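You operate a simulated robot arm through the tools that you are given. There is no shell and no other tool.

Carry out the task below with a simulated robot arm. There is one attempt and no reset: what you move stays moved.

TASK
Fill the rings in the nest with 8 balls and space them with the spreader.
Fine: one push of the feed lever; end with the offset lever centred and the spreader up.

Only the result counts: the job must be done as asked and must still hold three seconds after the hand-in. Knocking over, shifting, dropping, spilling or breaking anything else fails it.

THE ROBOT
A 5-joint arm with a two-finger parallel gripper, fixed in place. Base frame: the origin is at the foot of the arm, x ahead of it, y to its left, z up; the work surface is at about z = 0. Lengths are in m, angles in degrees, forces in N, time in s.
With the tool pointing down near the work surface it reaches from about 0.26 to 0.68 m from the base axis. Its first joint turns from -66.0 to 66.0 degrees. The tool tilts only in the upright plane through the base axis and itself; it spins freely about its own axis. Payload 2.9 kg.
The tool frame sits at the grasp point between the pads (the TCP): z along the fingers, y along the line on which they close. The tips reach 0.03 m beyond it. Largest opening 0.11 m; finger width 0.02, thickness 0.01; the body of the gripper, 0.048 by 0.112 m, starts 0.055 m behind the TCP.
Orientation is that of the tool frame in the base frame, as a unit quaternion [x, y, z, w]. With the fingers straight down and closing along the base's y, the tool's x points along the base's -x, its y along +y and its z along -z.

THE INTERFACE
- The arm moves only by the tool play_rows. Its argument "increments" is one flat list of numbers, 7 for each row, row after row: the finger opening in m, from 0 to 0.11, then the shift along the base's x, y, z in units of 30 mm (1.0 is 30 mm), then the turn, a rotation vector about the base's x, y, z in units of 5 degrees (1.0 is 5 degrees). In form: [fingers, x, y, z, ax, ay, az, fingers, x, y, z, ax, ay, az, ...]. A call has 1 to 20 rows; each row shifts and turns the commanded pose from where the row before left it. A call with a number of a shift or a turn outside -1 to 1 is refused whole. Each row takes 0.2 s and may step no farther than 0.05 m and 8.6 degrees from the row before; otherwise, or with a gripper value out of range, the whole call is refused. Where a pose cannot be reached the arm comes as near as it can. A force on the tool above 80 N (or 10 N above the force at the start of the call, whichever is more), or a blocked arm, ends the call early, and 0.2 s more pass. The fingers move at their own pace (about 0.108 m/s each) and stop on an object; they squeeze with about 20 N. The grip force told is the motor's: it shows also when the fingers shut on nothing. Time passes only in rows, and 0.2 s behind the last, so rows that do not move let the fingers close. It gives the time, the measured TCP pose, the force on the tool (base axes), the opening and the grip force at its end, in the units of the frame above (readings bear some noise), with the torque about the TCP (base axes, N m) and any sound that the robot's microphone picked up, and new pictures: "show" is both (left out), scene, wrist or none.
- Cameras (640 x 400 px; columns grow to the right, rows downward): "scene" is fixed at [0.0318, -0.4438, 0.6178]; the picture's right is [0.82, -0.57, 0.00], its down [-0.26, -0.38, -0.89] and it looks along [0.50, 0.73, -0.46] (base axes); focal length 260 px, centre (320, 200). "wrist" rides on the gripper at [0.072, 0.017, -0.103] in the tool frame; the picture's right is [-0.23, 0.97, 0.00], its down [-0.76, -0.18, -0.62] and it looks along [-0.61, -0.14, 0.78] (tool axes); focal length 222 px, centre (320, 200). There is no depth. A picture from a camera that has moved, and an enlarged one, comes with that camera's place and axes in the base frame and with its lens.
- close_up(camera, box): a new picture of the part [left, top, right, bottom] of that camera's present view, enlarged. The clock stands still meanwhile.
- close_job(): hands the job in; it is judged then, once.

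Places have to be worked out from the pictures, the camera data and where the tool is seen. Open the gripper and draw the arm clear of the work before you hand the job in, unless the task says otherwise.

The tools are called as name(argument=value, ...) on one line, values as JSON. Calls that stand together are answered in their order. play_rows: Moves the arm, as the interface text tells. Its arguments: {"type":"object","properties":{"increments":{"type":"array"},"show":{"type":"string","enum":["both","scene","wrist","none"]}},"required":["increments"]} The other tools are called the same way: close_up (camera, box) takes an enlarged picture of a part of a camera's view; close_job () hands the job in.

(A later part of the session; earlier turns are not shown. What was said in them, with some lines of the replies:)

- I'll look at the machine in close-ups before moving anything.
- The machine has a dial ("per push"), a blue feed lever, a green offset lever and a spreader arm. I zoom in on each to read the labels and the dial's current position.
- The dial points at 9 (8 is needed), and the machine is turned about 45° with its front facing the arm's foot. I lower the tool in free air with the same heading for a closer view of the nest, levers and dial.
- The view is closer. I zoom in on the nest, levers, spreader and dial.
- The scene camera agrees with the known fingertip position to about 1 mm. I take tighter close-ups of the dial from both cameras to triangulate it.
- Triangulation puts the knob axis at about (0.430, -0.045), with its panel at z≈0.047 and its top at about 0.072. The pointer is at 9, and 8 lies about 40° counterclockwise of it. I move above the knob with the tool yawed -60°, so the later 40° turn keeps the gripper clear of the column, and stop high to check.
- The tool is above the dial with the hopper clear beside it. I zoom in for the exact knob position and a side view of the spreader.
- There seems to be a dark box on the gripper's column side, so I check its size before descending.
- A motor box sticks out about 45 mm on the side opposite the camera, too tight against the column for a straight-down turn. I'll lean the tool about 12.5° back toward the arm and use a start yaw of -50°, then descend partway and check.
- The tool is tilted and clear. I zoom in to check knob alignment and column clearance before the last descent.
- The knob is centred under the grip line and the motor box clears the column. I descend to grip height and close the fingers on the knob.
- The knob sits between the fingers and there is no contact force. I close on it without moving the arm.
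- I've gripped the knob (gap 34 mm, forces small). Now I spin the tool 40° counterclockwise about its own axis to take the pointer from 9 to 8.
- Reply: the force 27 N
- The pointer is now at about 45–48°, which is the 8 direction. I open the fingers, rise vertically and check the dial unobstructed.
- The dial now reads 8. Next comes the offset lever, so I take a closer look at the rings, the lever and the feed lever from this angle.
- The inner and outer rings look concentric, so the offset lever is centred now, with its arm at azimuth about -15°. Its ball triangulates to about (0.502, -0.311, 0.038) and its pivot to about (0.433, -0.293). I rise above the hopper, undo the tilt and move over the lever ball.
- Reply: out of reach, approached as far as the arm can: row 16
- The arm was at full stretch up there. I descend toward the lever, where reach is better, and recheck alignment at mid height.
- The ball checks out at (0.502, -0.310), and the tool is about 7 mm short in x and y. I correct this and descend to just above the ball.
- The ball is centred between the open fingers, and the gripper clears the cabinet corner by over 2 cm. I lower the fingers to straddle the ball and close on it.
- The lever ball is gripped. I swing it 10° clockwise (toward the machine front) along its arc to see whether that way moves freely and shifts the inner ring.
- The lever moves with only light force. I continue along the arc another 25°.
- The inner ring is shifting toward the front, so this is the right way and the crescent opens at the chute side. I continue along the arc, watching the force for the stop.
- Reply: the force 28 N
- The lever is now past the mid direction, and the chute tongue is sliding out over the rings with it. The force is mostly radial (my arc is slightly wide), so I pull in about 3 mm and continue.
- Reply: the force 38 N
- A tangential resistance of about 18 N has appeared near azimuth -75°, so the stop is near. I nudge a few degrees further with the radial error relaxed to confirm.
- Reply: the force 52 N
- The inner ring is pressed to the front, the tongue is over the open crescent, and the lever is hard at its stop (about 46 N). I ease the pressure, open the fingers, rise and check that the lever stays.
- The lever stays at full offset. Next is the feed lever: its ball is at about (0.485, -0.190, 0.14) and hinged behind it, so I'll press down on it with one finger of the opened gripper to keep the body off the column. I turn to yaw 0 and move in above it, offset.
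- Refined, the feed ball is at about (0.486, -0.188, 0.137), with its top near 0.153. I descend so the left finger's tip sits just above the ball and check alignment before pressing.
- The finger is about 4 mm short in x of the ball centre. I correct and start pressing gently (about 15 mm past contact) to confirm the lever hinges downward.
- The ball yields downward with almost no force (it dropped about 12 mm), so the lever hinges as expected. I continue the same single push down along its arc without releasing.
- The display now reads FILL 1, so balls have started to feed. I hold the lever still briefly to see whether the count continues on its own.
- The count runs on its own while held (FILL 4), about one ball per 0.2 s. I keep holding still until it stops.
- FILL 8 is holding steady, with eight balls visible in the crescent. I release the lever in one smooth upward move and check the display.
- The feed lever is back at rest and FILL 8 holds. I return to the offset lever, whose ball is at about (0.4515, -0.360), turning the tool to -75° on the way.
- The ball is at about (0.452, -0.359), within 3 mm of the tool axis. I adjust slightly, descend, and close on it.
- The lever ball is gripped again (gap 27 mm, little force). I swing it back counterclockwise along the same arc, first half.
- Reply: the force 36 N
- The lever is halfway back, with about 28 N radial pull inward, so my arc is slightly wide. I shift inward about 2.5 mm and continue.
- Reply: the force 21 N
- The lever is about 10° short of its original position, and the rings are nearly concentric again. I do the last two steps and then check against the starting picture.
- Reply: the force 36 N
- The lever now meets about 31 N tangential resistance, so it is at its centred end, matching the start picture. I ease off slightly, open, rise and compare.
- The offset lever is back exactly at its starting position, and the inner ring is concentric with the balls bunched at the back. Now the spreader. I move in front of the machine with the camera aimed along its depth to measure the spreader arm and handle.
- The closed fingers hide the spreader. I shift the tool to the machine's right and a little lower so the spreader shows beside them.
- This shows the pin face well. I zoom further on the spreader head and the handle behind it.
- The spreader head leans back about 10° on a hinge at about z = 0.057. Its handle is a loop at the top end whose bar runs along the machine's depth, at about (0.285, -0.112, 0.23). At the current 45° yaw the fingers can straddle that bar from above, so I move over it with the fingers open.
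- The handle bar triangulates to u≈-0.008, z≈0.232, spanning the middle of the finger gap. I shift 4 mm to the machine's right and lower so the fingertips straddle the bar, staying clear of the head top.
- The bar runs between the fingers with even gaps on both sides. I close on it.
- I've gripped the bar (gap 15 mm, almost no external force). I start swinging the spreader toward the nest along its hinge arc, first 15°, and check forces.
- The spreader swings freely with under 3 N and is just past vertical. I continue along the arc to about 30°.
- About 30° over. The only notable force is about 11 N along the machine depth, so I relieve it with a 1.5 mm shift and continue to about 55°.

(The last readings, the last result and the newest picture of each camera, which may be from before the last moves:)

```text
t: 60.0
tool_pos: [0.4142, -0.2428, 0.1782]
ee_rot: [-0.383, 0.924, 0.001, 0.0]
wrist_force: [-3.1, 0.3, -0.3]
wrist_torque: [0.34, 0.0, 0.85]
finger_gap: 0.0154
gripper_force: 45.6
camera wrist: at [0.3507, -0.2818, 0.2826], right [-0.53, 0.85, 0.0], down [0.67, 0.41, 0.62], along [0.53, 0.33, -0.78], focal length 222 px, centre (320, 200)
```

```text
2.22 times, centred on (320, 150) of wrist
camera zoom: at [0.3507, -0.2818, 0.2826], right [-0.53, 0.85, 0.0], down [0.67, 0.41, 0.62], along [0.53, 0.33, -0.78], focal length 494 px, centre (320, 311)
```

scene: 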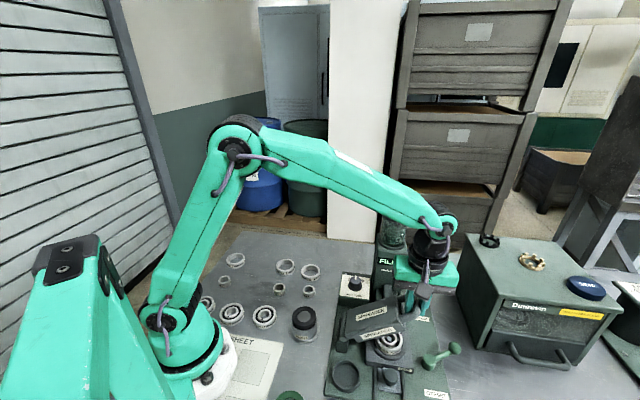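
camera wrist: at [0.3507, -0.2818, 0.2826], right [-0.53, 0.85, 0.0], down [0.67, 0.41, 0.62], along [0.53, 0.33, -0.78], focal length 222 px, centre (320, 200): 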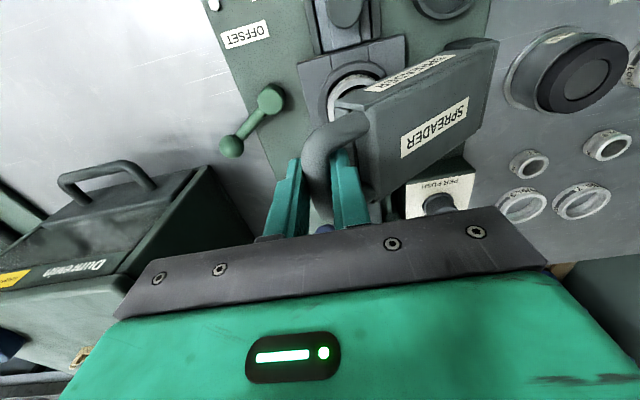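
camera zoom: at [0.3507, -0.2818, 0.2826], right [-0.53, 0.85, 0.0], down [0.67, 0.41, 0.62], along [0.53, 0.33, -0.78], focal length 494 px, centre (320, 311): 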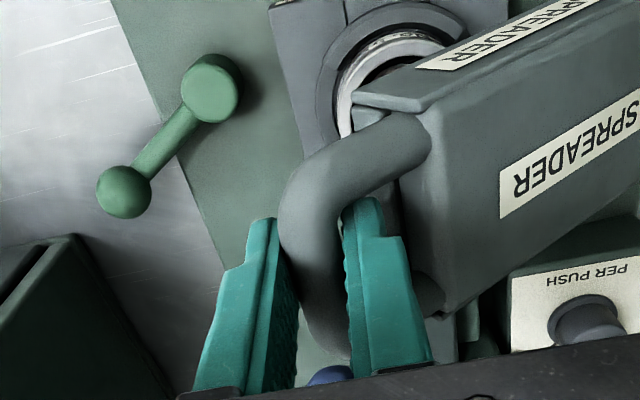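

At about 56°, one finger is inside the handle loop as intended, and forces are negligible. I continue to about 75°.

play_rows(increments=[0.005, 0.198, -0.202, -0.44, 0, 0, 0, 0.005, 0.168, -0.171, -0.463, 0, 0, 0, 0.005, 0.14, -0.143, -0.483, 0, 0, 0, 0.005, 0.112, -0.114, -0.5, 0, 0, 0], show="both")

close_up(camera="scene", box=[320, 240, 460, 390])

close_up(camera="wrist", box=[220, 60, 420, 240])

```text
t: 61.0
tool_pos: [0.4321, -0.2617, 0.1215]
ee_rot: [-0.383, 0.924, -0.001, 0.0]
wrist_force: [-2.0, -12.3, 2.4]
wrist_torque: [0.05, -0.01, 0.9]
finger_gap: 0.0155
gripper_force: 45.5
camera wrist: at [0.3695, -0.3005, 0.2256], right [-0.53, 0.85, 0.0], down [0.66, 0.41, 0.62], along [0.53, 0.33, -0.78], focal length 222 px, centre (320, 200)
```

scene: 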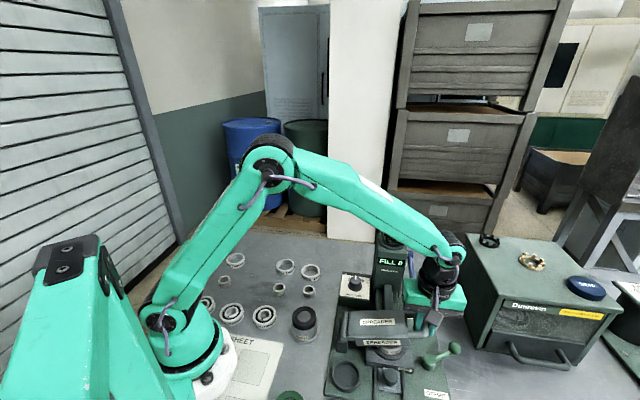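
wrist: 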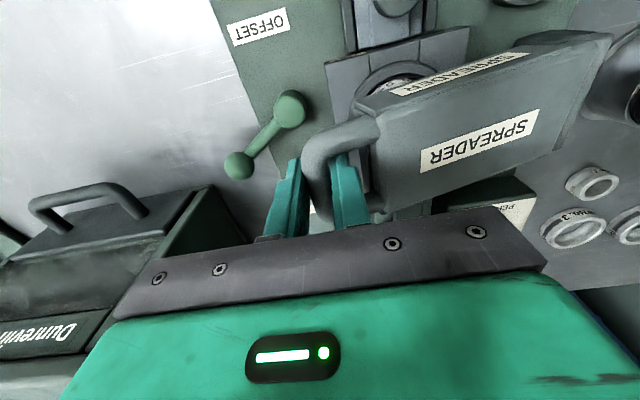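

```text
2.67 times, centred on (390, 315) of scene
camera zoom: at [0.0318, -0.4438, 0.6178], right [0.82, -0.57, 0.0], down [-0.26, -0.38, -0.89], along [0.5, 0.73, -0.46], focal length 694 px, centre (133, -107)
```

zoom: 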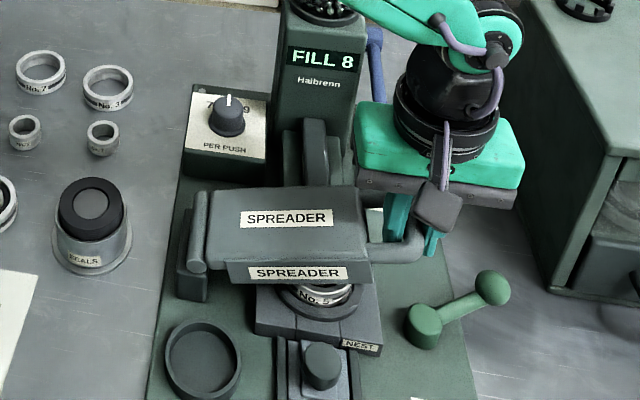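

```text
2.22 times, centred on (320, 150) of wrist
camera zoom: at [0.3695, -0.3005, 0.2256], right [-0.53, 0.85, 0.0], down [0.66, 0.41, 0.62], along [0.53, 0.33, -0.78], focal length 494 px, centre (320, 311)
```

zoom: 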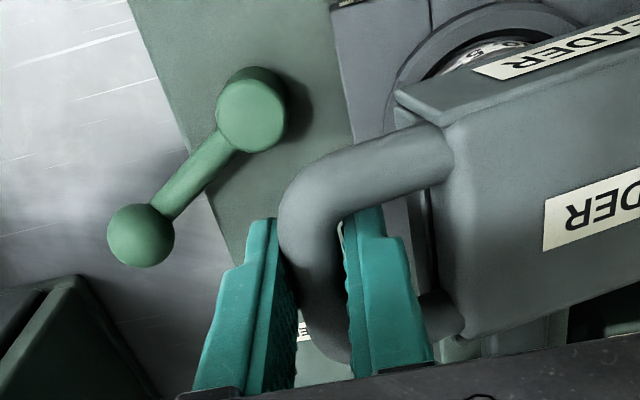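

About 15° remains, with forces still small. I lower it further in smaller portions, watching for the vertical force when it seats.

play_rows(increments=[0.005, 0.079, -0.081, -0.51, 0, 0, 0, 0.005, 0.025, -0.026, -0.26, 0, 0, 0], show="both")

close_up(camera="scene", box=[320, 240, 460, 390])

close_up(camera="wrist", box=[220, 60, 420, 240])

```text
t: 61.6
tool_pos: [0.4357, -0.266, 0.1006]
ee_rot: [-0.383, 0.924, -0.002, 0.001]
wrist_force: [6.0, -21.8, 1.8]
wrist_torque: [0.04, -0.06, 0.87]
finger_gap: 0.0152
gripper_force: 45.1
camera wrist: at [0.3727, -0.3036, 0.2038], right [-0.53, 0.85, 0.0], down [0.66, 0.41, 0.62], along [0.53, 0.33, -0.78], focal length 222 px, centre (320, 200)
```

scene: 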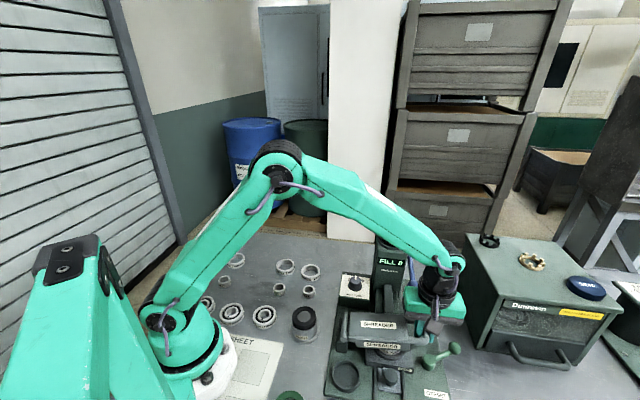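
wrist: 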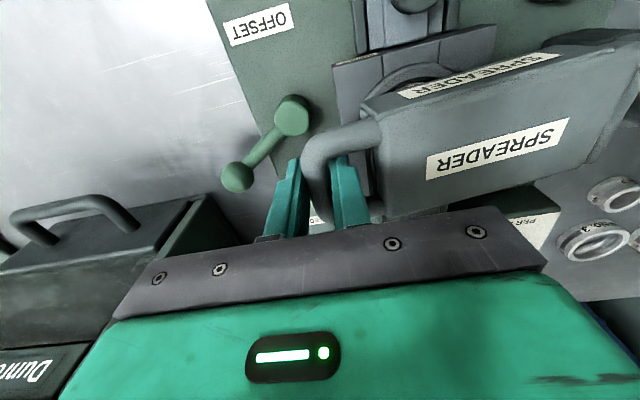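

```text
2.67 times, centred on (390, 315) of scene
camera zoom: at [0.0318, -0.4438, 0.6179], right [0.82, -0.57, 0.0], down [-0.26, -0.38, -0.89], along [0.5, 0.73, -0.46], focal length 694 px, centre (133, -107)
```

zoom: 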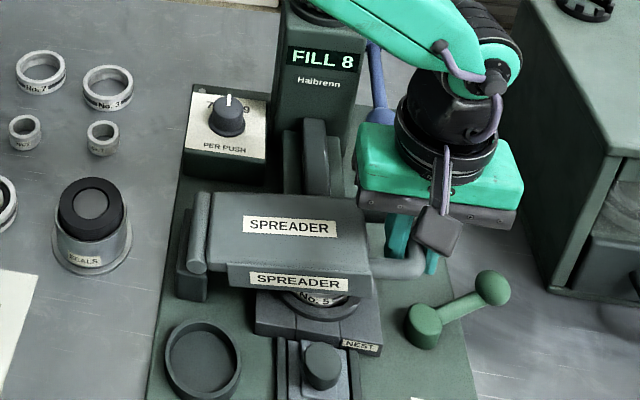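

```text
2.22 times, centred on (320, 150) of wrist
camera zoom: at [0.3727, -0.3036, 0.2038], right [-0.53, 0.85, 0.0], down [0.66, 0.41, 0.62], along [0.53, 0.33, -0.78], focal length 494 px, centre (320, 311)
```

zoom: 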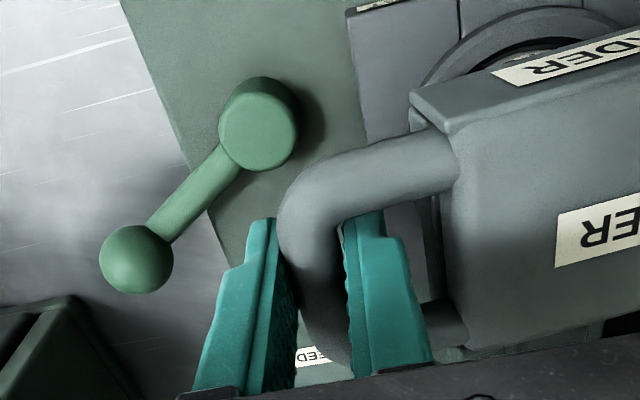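

The vertical force is still about zero, but there is a 20 N sideways push because the true arc is slightly wider than mine. I shift out about 2.5 mm and keep lowering.

play_rows(increments=[0.005, 0.06, -0.107, -0.25, 0, 0, 0, 0.005, 0.02, -0.02, -0.25, 0, 0, 0], show="scene")

close_up(camera="scene", box=[320, 240, 460, 390])

```text
t: 62.2
tool_pos: [0.4372, -0.2659, 0.0839]
ee_rot: [-0.383, 0.924, 0.001, 0.0]
wrist_force: [2.4, -10.3, 0.0]
wrist_torque: [0.18, -0.12, 0.88]
finger_gap: 0.0155
gripper_force: 45.1
```

scene: 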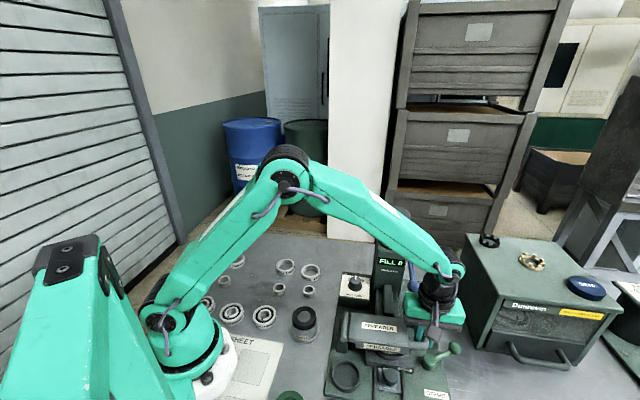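

```text
2.67 times, centred on (390, 315) of scene
camera zoom: at [0.0318, -0.4437, 0.6178], right [0.82, -0.57, 0.0], down [-0.26, -0.38, -0.89], along [0.5, 0.73, -0.46], focal length 694 px, centre (133, -107)
```

zoom: 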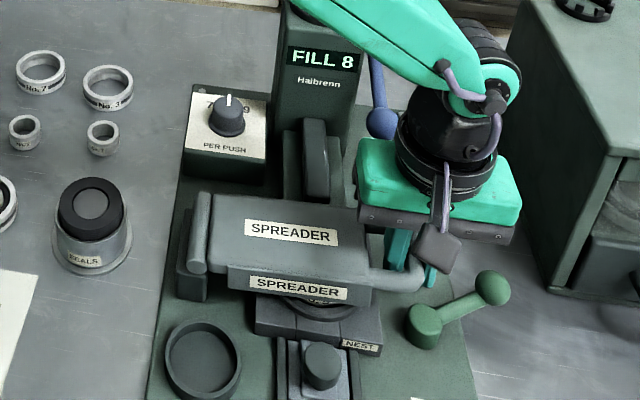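

The head is closing over the rings and nothing is bottomed yet. I continue down in small steps.

play_rows(increments=[0.005, 0.02, -0.04, -0.2, 0, 0, 0, 0.005, 0.0, -0.01, -0.15, 0, 0, 0], show="both")

close_up(camera="scene", box=[320, 240, 460, 390])

close_up(camera="wrist", box=[220, 60, 420, 240])

```text
t: 62.8
tool_pos: [0.4382, -0.2661, 0.0735]
ee_rot: [-0.385, 0.923, 0.003, -0.002]
wrist_force: [2.5, 12.9, 3.5]
wrist_torque: [0.07, 0.03, 0.86]
finger_gap: 0.0154
gripper_force: 44.6
camera wrist: at [0.3757, -0.3062, 0.1771], right [-0.53, 0.85, 0.01], down [0.67, 0.41, 0.62], along [0.52, 0.33, -0.78], focal length 222 px, centre (320, 200)
```

scene: 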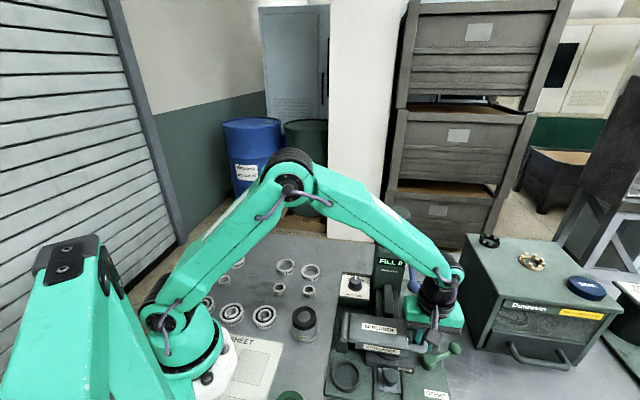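
wrist: 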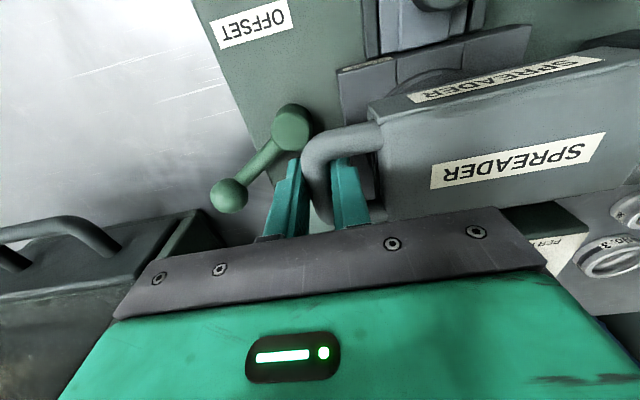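

```text
2.67 times, centred on (390, 315) of scene
camera zoom: at [0.0318, -0.4437, 0.6179], right [0.82, -0.57, 0.0], down [-0.26, -0.38, -0.89], along [0.5, 0.73, -0.46], focal length 694 px, centre (133, -107)
```

zoom: 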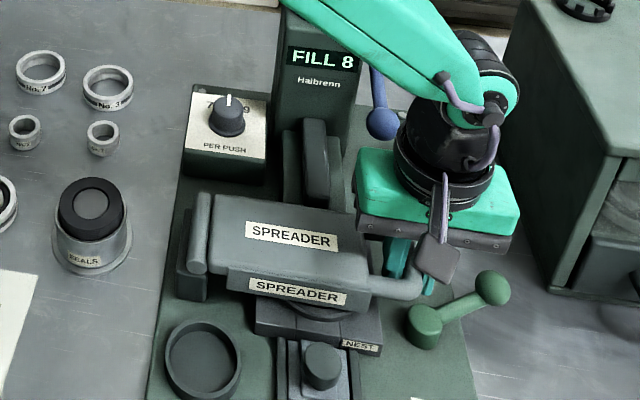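

```text
2.22 times, centred on (320, 150) of wrist
camera zoom: at [0.3757, -0.3062, 0.1771], right [-0.53, 0.85, 0.01], down [0.67, 0.41, 0.62], along [0.52, 0.33, -0.78], focal length 494 px, centre (320, 311)
```

zoom: 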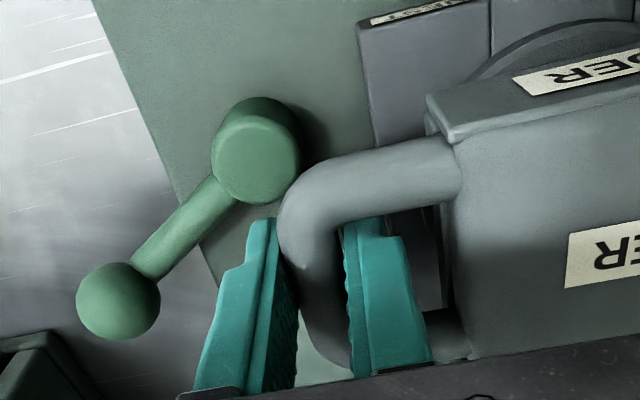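

The bar is now about level with the hinge. I lower in 3 mm steps, watching the vertical force for seating.

play_rows(increments=[0.005, 0.0, 0.01, -0.1, 0, 0, 0, 0.005, 0, 0, 0, 0, 0, 0], show="none")

```text
t: 63.4
tool_pos: [0.4376, -0.2664, 0.0728]
ee_rot: [-0.385, 0.923, 0.002, -0.002]
wrist_force: [-11.2, 35.0, 35.5]
wrist_torque: [0.59, -0.15, 0.86]
finger_gap: 0.0155
gripper_force: 45.0
```

The vertical reaction jumped to about 35 N, so something has bottomed. I check in close-ups that it is the spreader seated and not a fingertip on the offset lever post.

close_up(camera="wrist", box=[220, 60, 420, 240])

close_up(camera="scene", box=[360, 290, 470, 380])

close_up(camera="scene", box=[325, 290, 435, 380])

```text
2.22 times, centred on (320, 150) of wrist
camera zoom: at [0.3756, -0.3062, 0.1765], right [-0.53, 0.85, 0.0], down [0.67, 0.41, 0.62], along [0.53, 0.33, -0.78], focal length 494 px, centre (320, 311)
```

zoom: 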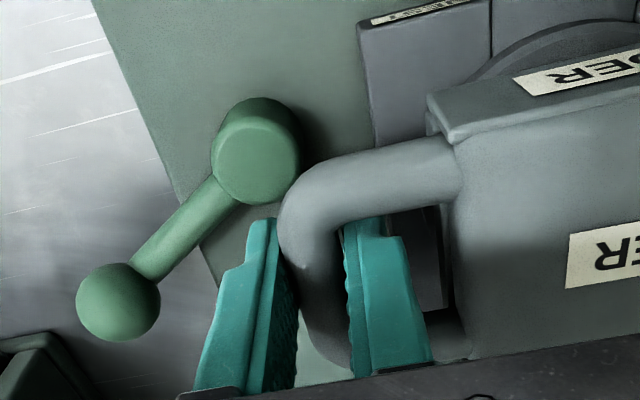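

```text
4.44 times, centred on (415, 335) of scene
camera zoom: at [0.0316, -0.4436, 0.618], right [0.82, -0.57, 0.0], down [-0.26, -0.38, -0.89], along [0.5, 0.73, -0.46], focal length 1157 px, centre (-102, -400)
```

zoom: 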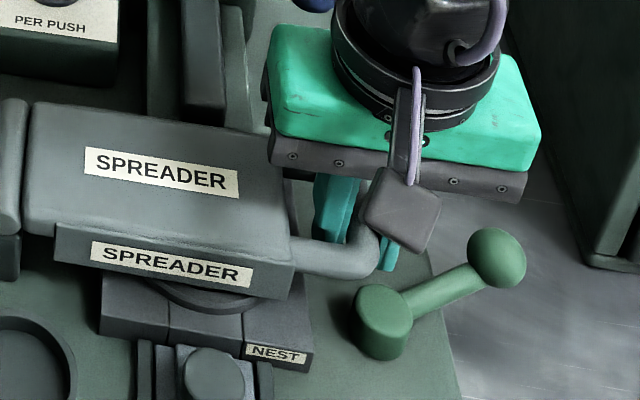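

```text
4.44 times, centred on (380, 335) of scene
camera zoom: at [0.0316, -0.4436, 0.618], right [0.82, -0.57, 0.0], down [-0.26, -0.38, -0.89], along [0.5, 0.73, -0.46], focal length 1157 px, centre (53, -400)
```

zoom: 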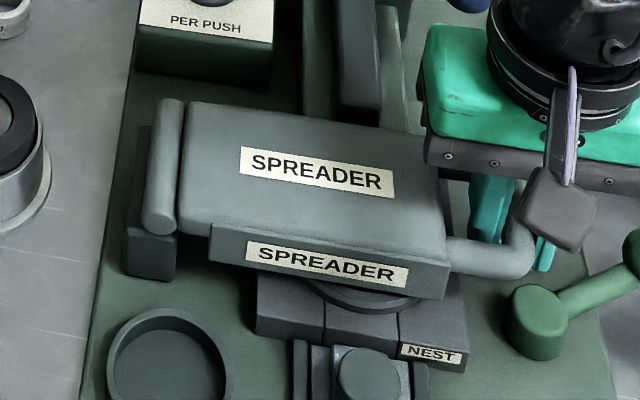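

The head rim is level with the baseplate at both ends (z≈0.037–0.039), and the fingertips clear the offset post by about 1 cm, so the spreader is seated. I relieve the sideways load and hold it down briefly.

play_rows(increments=[0.005, -0.05, 0.05, 0, 0, 0, 0, 0.005, 0, 0, -0.03, 0, 0, 0, 0.005, 0, 0, 0, 0, 0, 0, 0.005, 0, 0, 0, 0, 0, 0], show="scene")

```text
t: 64.4
tool_pos: [0.4378, -0.267, 0.0714]
ee_rot: [-0.384, 0.923, -0.001, 0.002]
wrist_force: [0.9, 25.7, 38.6]
wrist_torque: [0.2, 0.04, 0.9]
finger_gap: 0.0156
gripper_force: 45.3
```

scene: 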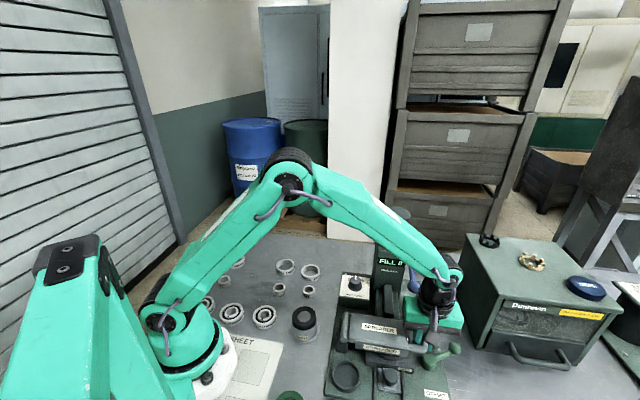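

The spreader is held down with about 39 N. Now I raise it back along the same arc, still gripping the handle; first 20°.

play_rows(increments=[0.005, 0, 0, 0.1, 0, 0, 0, 0.005, -0.017, 0.017, 0.5, 0, 0, 0, 0.005, -0.047, 0.048, 0.527, 0, 0, 0, 0.005, -0.08, 0.082, 0.517, 0, 0, 0, 0.005, -0.114, 0.116, 0.507, 0, 0, 0], show="scene")

close_up(camera="scene", box=[320, 240, 460, 390])

```text
t: 65.6
tool_pos: [0.4275, -0.2588, 0.1343]
ee_rot: [-0.383, 0.924, 0.0, -0.001]
wrist_force: [20.3, 11.7, 0.1]
wrist_torque: [-0.23, -0.23, 0.47]
finger_gap: 0.0158
gripper_force: 44.9
```

scene: 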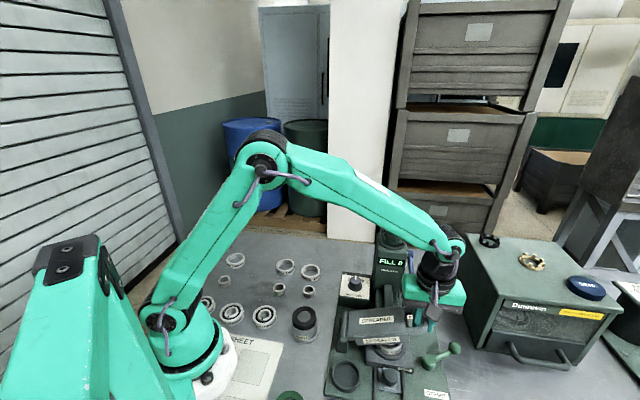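

```text
2.67 times, centred on (390, 315) of scene
camera zoom: at [0.0318, -0.4437, 0.6179], right [0.82, -0.57, 0.0], down [-0.26, -0.38, -0.89], along [0.5, 0.73, -0.46], focal length 694 px, centre (133, -107)
```

zoom: 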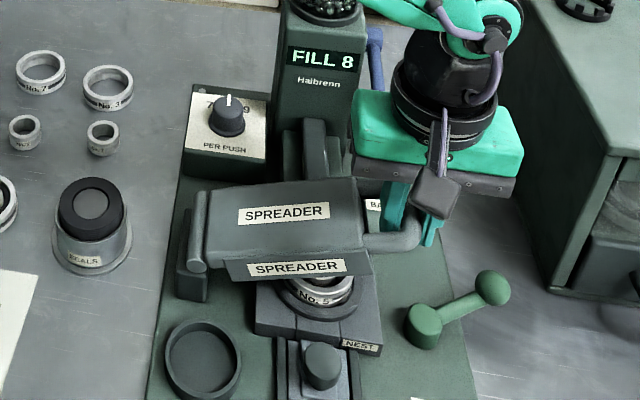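

The head lifts off and the rings stay in place. I relieve a 23 N depth-wise force with a 2 mm shift and keep raising to about 45°.

play_rows(increments=[0.005, -0.1, 0.19, 0.49, 0, 0, 0, 0.005, -0.15, 0.194, 0.47, 0, 0, 0, 0.005, -0.201, 0.205, 0.446, 0, 0, 0, 0.005, -0.225, 0.229, 0.423, 0, 0, 0, 0.005, -0.251, 0.256, 0.392, 0, 0, 0], show="scene")

close_up(camera="scene", box=[320, 240, 460, 390])

close_up(camera="scene", box=[370, 315, 415, 360])

```text
t: 66.8
tool_pos: [0.3999, -0.2273, 0.2001]
ee_rot: [-0.382, 0.924, 0.001, -0.001]
wrist_force: [-18.6, -25.9, 4.0]
wrist_torque: [-0.41, 0.24, 0.88]
finger_gap: 0.0152
gripper_force: 45.4
```

scene: 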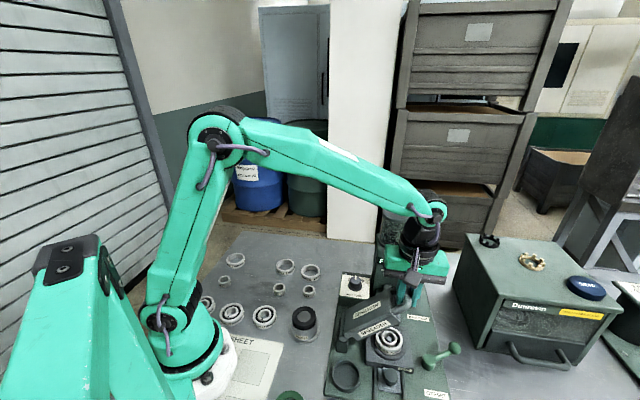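

```text
2.67 times, centred on (390, 315) of scene
camera zoom: at [0.0317, -0.4438, 0.6178], right [0.82, -0.57, 0.0], down [-0.26, -0.38, -0.89], along [0.5, 0.73, -0.46], focal length 694 px, centre (133, -107)
```

zoom: 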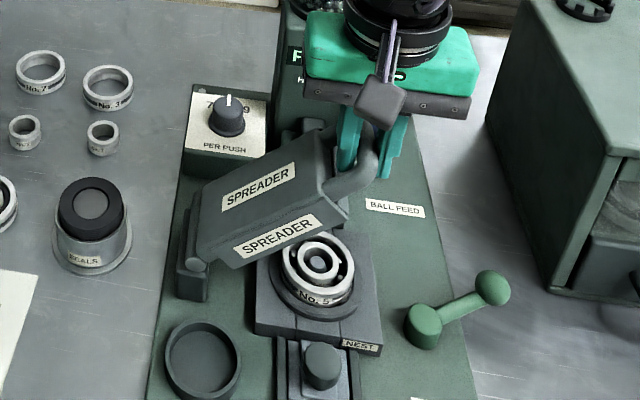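

```text
8.89 times, centred on (392, 338) of scene
camera zoom: at [0.0317, -0.4438, 0.6178], right [0.82, -0.57, 0.0], down [-0.26, -0.38, -0.89], along [0.5, 0.73, -0.46], focal length 2313 px, centre (-324, -1022)
```

zoom: 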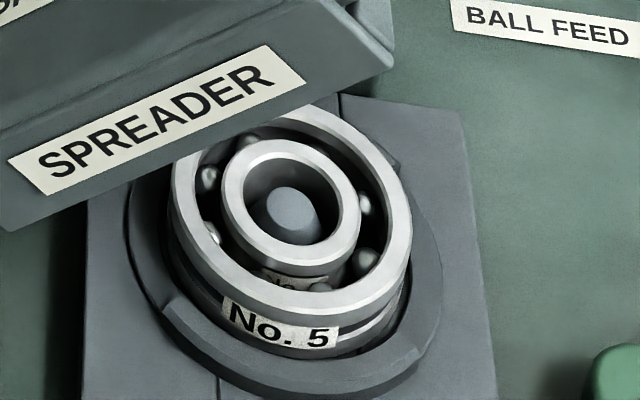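

The balls are now spread around the raceway. I relieve the depth-wise force (I over-shifted) and continue raising to about 10°.

play_rows(increments=[0.005, -0.314, 0.24, 0.35, 0, 0, 0, 0.005, -0.326, 0.272, 0.318, 0, 0, 0, 0.005, -0.312, 0.319, 0.287, 0, 0, 0, 0.005, -0.329, 0.335, 0.243, 0, 0, 0, 0.005, -0.343, 0.35, 0.203, 0, 0, 0, 0.005, -0.355, 0.362, 0.162, 0, 0, 0, 0.005, -0.362, 0.369, 0.115, 0, 0, 0], show="scene")

close_up(camera="scene", box=[320, 200, 440, 350])

```text
t: 68.4
tool_pos: [0.3313, -0.1583, 0.2488]
ee_rot: [-0.384, 0.924, 0.001, 0.0]
wrist_force: [16.1, 14.4, -2.8]
wrist_torque: [0.06, -0.33, 0.22]
finger_gap: 0.0154
gripper_force: 44.9
```

scene: 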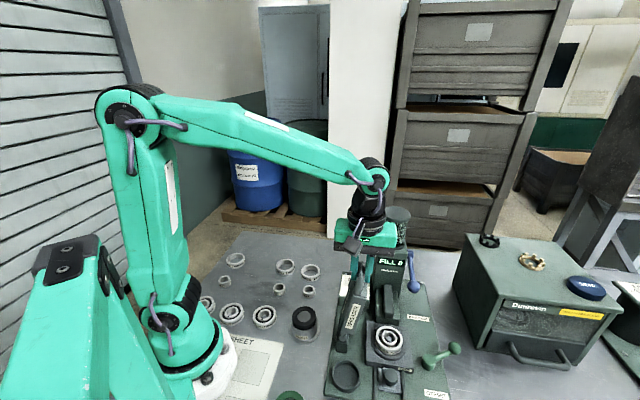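

```text
2.67 times, centred on (380, 275) of scene
camera zoom: at [0.0319, -0.4437, 0.6179], right [0.82, -0.57, 0.0], down [-0.26, -0.38, -0.89], along [0.5, 0.73, -0.46], focal length 694 px, centre (160, 0)
```

zoom: 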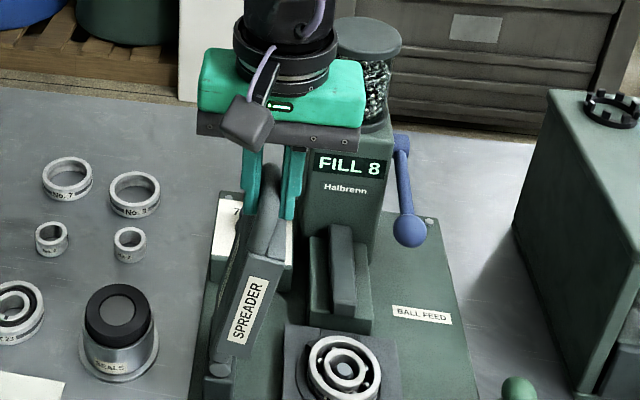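

It is nearly upright (about 10° before vertical). I finish the swing back past vertical to its original rest lean, relieving the depth-wise load as I go.

play_rows(increments=[0.005, -0.334, 0.411, 0.068, 0, 0, 0, 0.005, -0.371, 0.379, 0.024, 0, 0, 0, 0.005, -0.371, 0.379, -0.024, 0, 0, 0, 0.005, -0.24, 0.245, -0.04, 0, 0, 0, 0.005, 0, 0, 0, 0, 0, 0], show="both")

close_up(camera="scene", box=[310, 200, 400, 320])

```text
t: 69.6
tool_pos: [0.2887, -0.1171, 0.2526]
ee_rot: [-0.382, 0.924, 0.001, -0.001]
wrist_force: [-4.1, -7.4, -8.3]
wrist_torque: [0.2, -0.35, -0.22]
finger_gap: 0.0151
gripper_force: 44.9
camera wrist: at [0.2269, -0.1566, 0.3562], right [-0.53, 0.85, 0.0], down [0.67, 0.41, 0.62], along [0.53, 0.33, -0.78], focal length 222 px, centre (320, 200)
```

scene: 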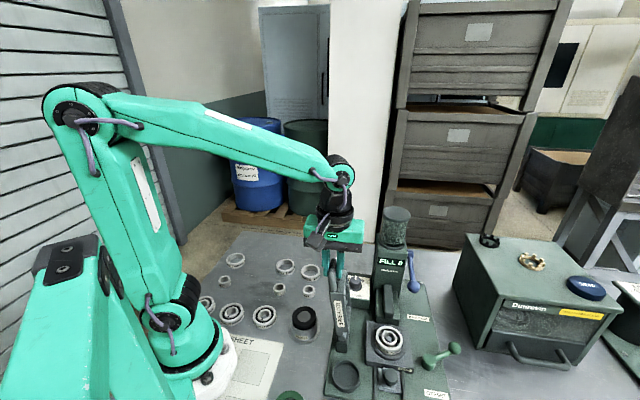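
wrist: 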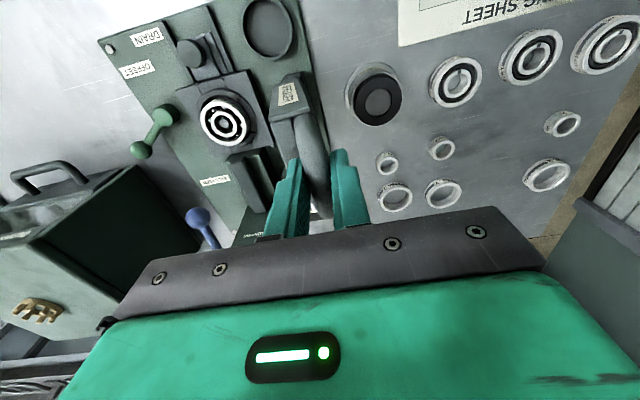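

```text
3.33 times, centred on (355, 260) of scene
camera zoom: at [0.0318, -0.4438, 0.6178], right [0.82, -0.57, 0.0], down [-0.26, -0.38, -0.89], along [0.5, 0.73, -0.46], focal length 867 px, centre (203, 0)
```

zoom: 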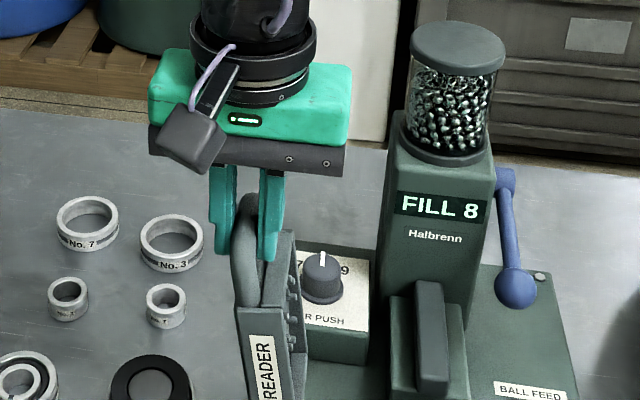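

It is within about 1° of the original rest position. I take it the last few millimetres and check for the back stop.

play_rows(increments=[0.005, -0.09, 0.09, 0.01, 0, 0, 0, 0.005, 0, 0, 0, 0, 0, 0], show="scene")

close_up(camera="scene", box=[310, 200, 400, 320])

```text
t: 70.2
tool_pos: [0.287, -0.1142, 0.2514]
ee_rot: [-0.383, 0.924, 0.002, -0.002]
wrist_force: [-8.6, -14.7, -26.3]
wrist_torque: [0.01, -0.15, -0.2]
finger_gap: 0.015
gripper_force: 45.0
```

scene: 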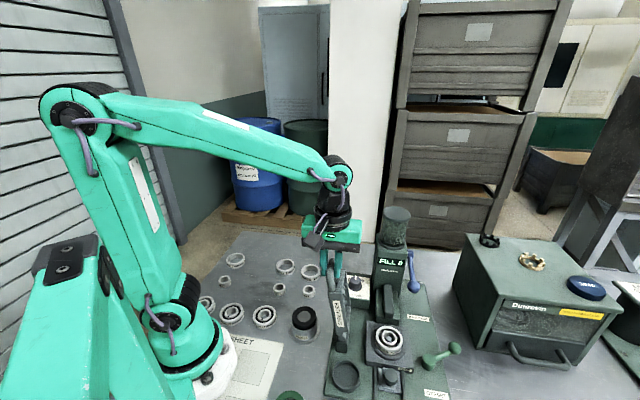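

```text
3.33 times, centred on (355, 260) of scene
camera zoom: at [0.0319, -0.4438, 0.6178], right [0.82, -0.57, 0.0], down [-0.26, -0.38, -0.89], along [0.5, 0.73, -0.46], focal length 867 px, centre (203, 0)
```

zoom: 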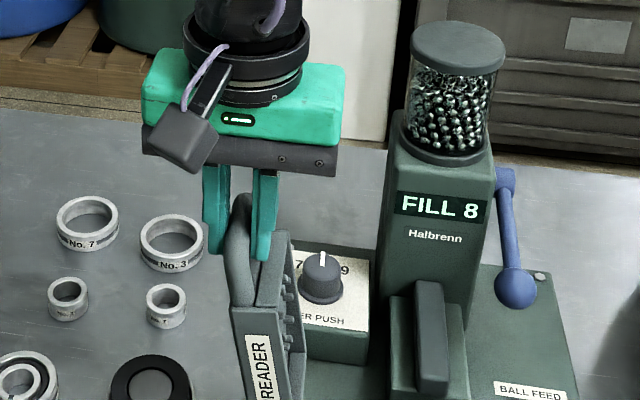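

The pose matches the start picture. I drop 2 mm to relax the upward pull, open the fingers, rise straight up and check that the spreader stays up.

play_rows(increments=[0.005, 0, 0, -0.07, 0, 0, 0, 0.03, 0, 0, 0, 0, 0, 0, 0.06, 0, 0, 0, 0, 0, 0, 0.06, 0, 0, 0, 0, 0, 0, 0.06, 0, 0, 0.5, 0, 0, 0, 0.06, 0, 0, 1, 0, 0, 0, 0.06, 0, 0, 1, 0, 0, 0, 0.06, 0, 0, 1, 0, 0, 0, 0.06, 0, 0, 0, 0, 0, 0], show="both")

close_up(camera="scene", box=[315, 220, 435, 370])

close_up(camera="scene", box=[370, 315, 415, 360])

close_up(camera="scene", box=[365, 310, 465, 400])

```text
t: 72.2
tool_pos: [0.2878, -0.1147, 0.3554]
ee_rot: [-0.382, 0.924, 0.001, 0.001]
wrist_force: [-0.6, -0.2, 0.3]
wrist_torque: [0.0, 0.0, 0.0]
finger_gap: 0.06
gripper_force: 0.1
camera wrist: at [0.2252, -0.1535, 0.4596], right [-0.53, 0.85, 0.0], down [0.66, 0.41, 0.62], along [0.53, 0.33, -0.78], focal length 222 px, centre (320, 200)
```

scene: 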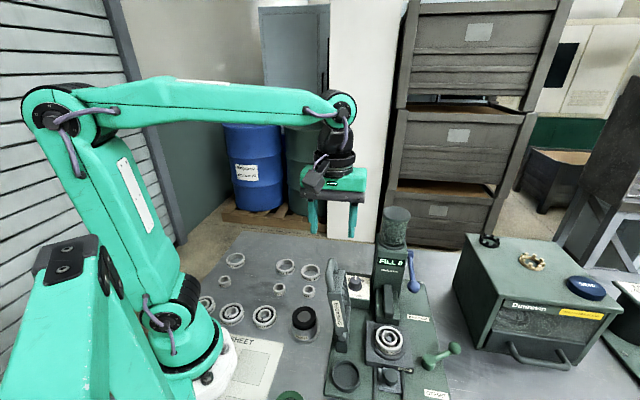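
wrist: 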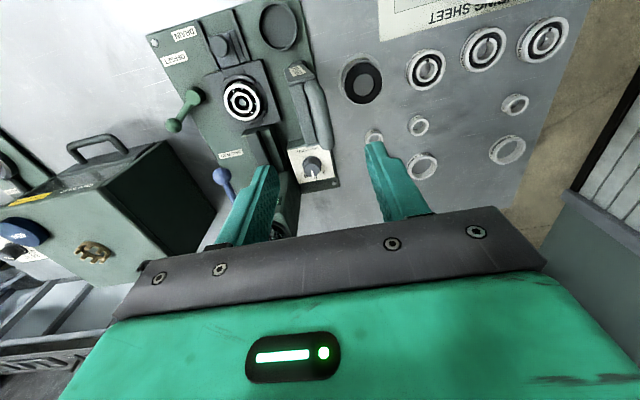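

```text
2.67 times, centred on (375, 295) of scene
camera zoom: at [0.0318, -0.4438, 0.6178], right [0.82, -0.57, 0.0], down [-0.26, -0.38, -0.89], along [0.5, 0.73, -0.46], focal length 694 px, centre (173, -53)
```

zoom: 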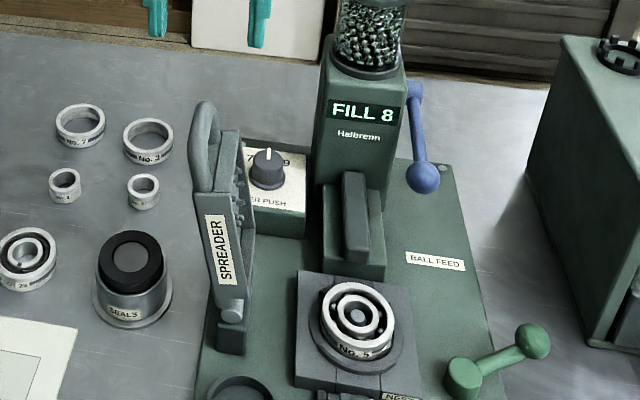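

```text
8.89 times, centred on (392, 338) of scene
camera zoom: at [0.0318, -0.4438, 0.6178], right [0.82, -0.57, 0.0], down [-0.26, -0.38, -0.89], along [0.5, 0.73, -0.46], focal length 2313 px, centre (-324, -1022)
```

zoom: 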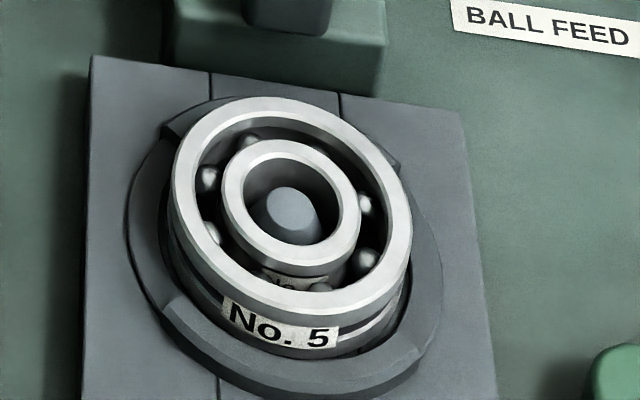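

```text
4.44 times, centred on (415, 355) of scene
camera zoom: at [0.0318, -0.4438, 0.6178], right [0.82, -0.57, 0.0], down [-0.26, -0.38, -0.89], along [0.5, 0.73, -0.46], focal length 1157 px, centre (-102, -489)
```

zoom: 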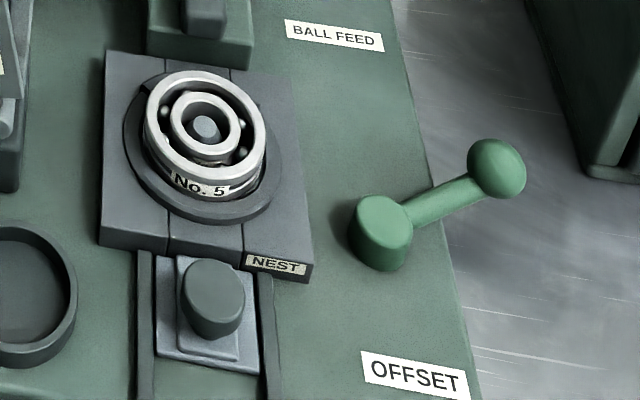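

The spreader stays up, the offset lever is at its starting angle, FILL reads 8, and the balls look spread. I zoom in with the wrist camera to verify the spacing all round.

close_up(camera="wrist", box=[215, 75, 270, 125])

close_up(camera="wrist", box=[140, 20, 350, 210])

```text
8.00 times, centred on (242, 100) of wrist
camera zoom: at [0.2252, -0.1535, 0.4596], right [-0.53, 0.85, 0.0], down [0.66, 0.41, 0.62], along [0.53, 0.33, -0.78], focal length 1777 px, centre (940, 1000)
```

zoom: 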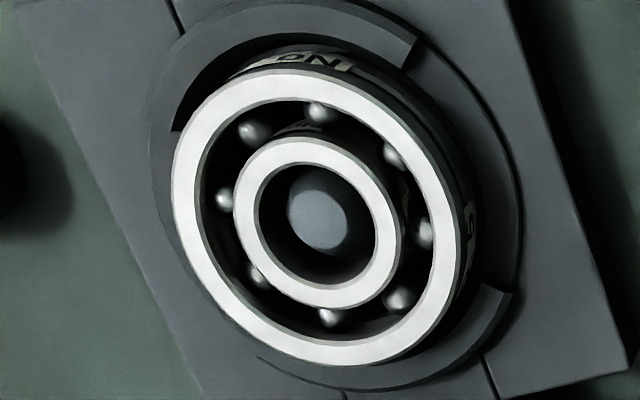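

```text
2.11 times, centred on (245, 115) of wrist
camera zoom: at [0.2252, -0.1535, 0.4596], right [-0.53, 0.85, 0.0], down [0.66, 0.41, 0.62], along [0.53, 0.33, -0.78], focal length 468 px, centre (478, 379)
```

zoom: 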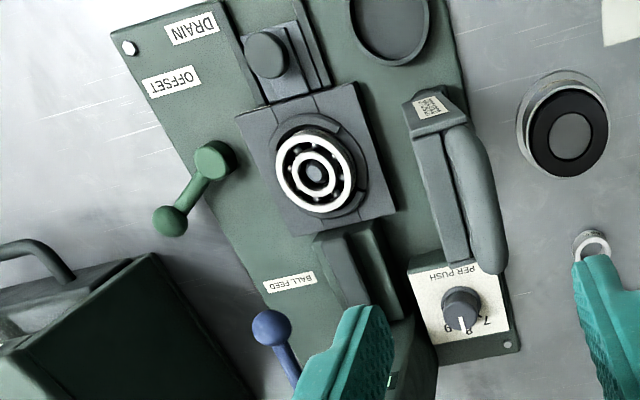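

Exactly eight balls sit evenly spaced in the raceway, the spreader is up, and both levers are at rest. I open the gripper fully and draw the arm up clear of the work, then do a last check.

play_rows(increments=[0.11, 0, 0, 1, 0, 0, 0, 0.11, 0, 0, 1, 0, 0, 0, 0.11, 0, -0.2, 1, 0, 0, 0, 0.11, 0, -0.3, 1, 0, 0, 0, 0.11, 0, -0.3, 1, 0, 0, 0, 0.11, 0, 0, 0, 0, 0, 0, 0.11, 0, 0, 0, 0, 0, 0], show="both")

close_up(camera="scene", box=[325, 255, 405, 325])

close_up(camera="scene", box=[310, 190, 480, 400])

```text
t: 73.8
tool_pos: [0.2901, -0.1395, 0.5065]
ee_rot: [-0.382, 0.924, 0.0, -0.002]
wrist_force: [-0.4, 0.9, 0.2]
wrist_torque: [-0.04, -0.01, 0.02]
finger_gap: 0.11
gripper_force: 0.1
camera wrist: at [0.2273, -0.1788, 0.6095], right [-0.53, 0.85, 0.0], down [0.66, 0.41, 0.62], along [0.53, 0.33, -0.78], focal length 222 px, centre (320, 200)
```

scene: 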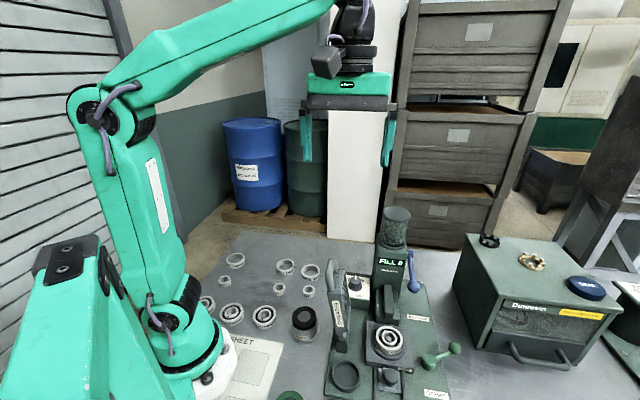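
wrist: 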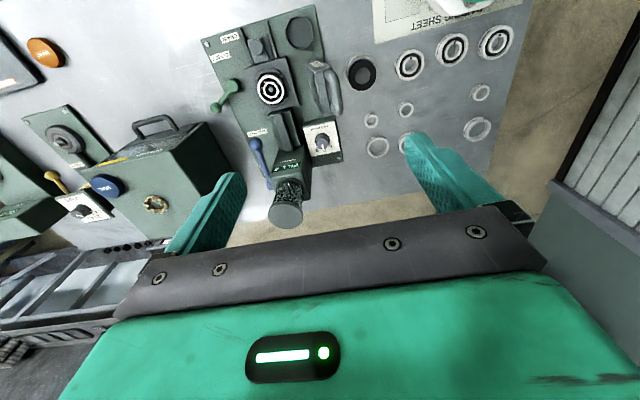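

```text
5.71 times, centred on (365, 290) of scene
camera zoom: at [0.0318, -0.4438, 0.6178], right [0.82, -0.57, 0.0], down [-0.26, -0.38, -0.89], along [0.5, 0.73, -0.46], focal length 1487 px, centre (63, -314)
```

zoom: 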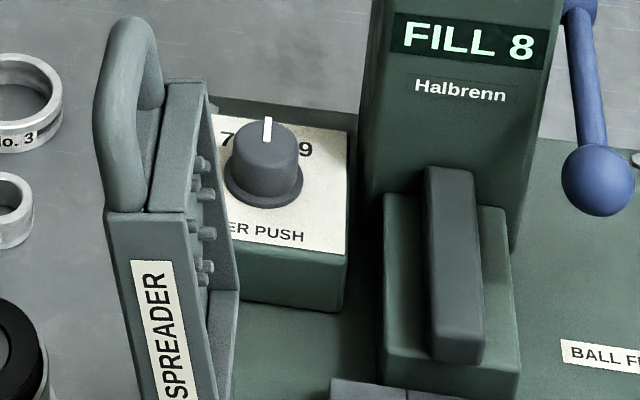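

```text
1.90 times, centred on (395, 295) of scene
camera zoom: at [0.0318, -0.4438, 0.6178], right [0.82, -0.57, 0.0], down [-0.26, -0.38, -0.89], along [0.5, 0.73, -0.46], focal length 496 px, centre (177, 19)
```

zoom: 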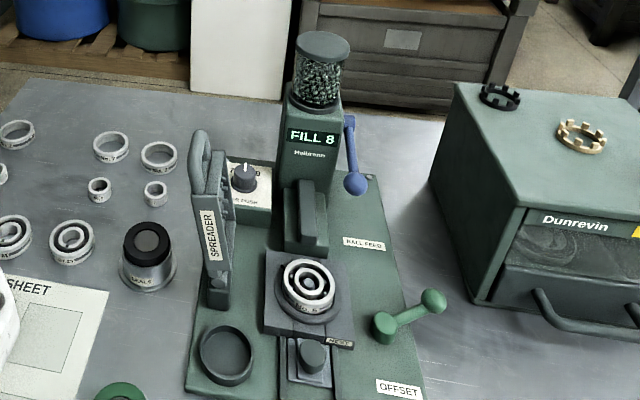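

The spreader, feed lever and offset lever all match their starting positions. The dial is at 8, FILL reads 8, the eight balls are evenly spaced, and nothing else has moved. The arm is clear with the gripper open, so I hand the job in.

close_job()

```text
The job is handed in.
```

The rings in the nest hold 8 balls, evenly spaced by the spreader, and the job is handed in. I have not seen the judged result.

- **Filling:** I turned the dial from 9 to 8, moved the offset lever to its stop and pushed the feed lever once. The display counted to FILL 8 and stayed there.
- **Spacing:** I returned the offset lever to its starting centred position, then swung the spreader down onto the rings and raised it again. A close-up afterwards showed 8 balls at even spacing.
- **At hand-in:** The offset lever was centred, the spreader up, the feed lever at rest, and the dial left at 8. The gripper was open and the arm clear, and nothing else on the bench looked moved in the last pictures.
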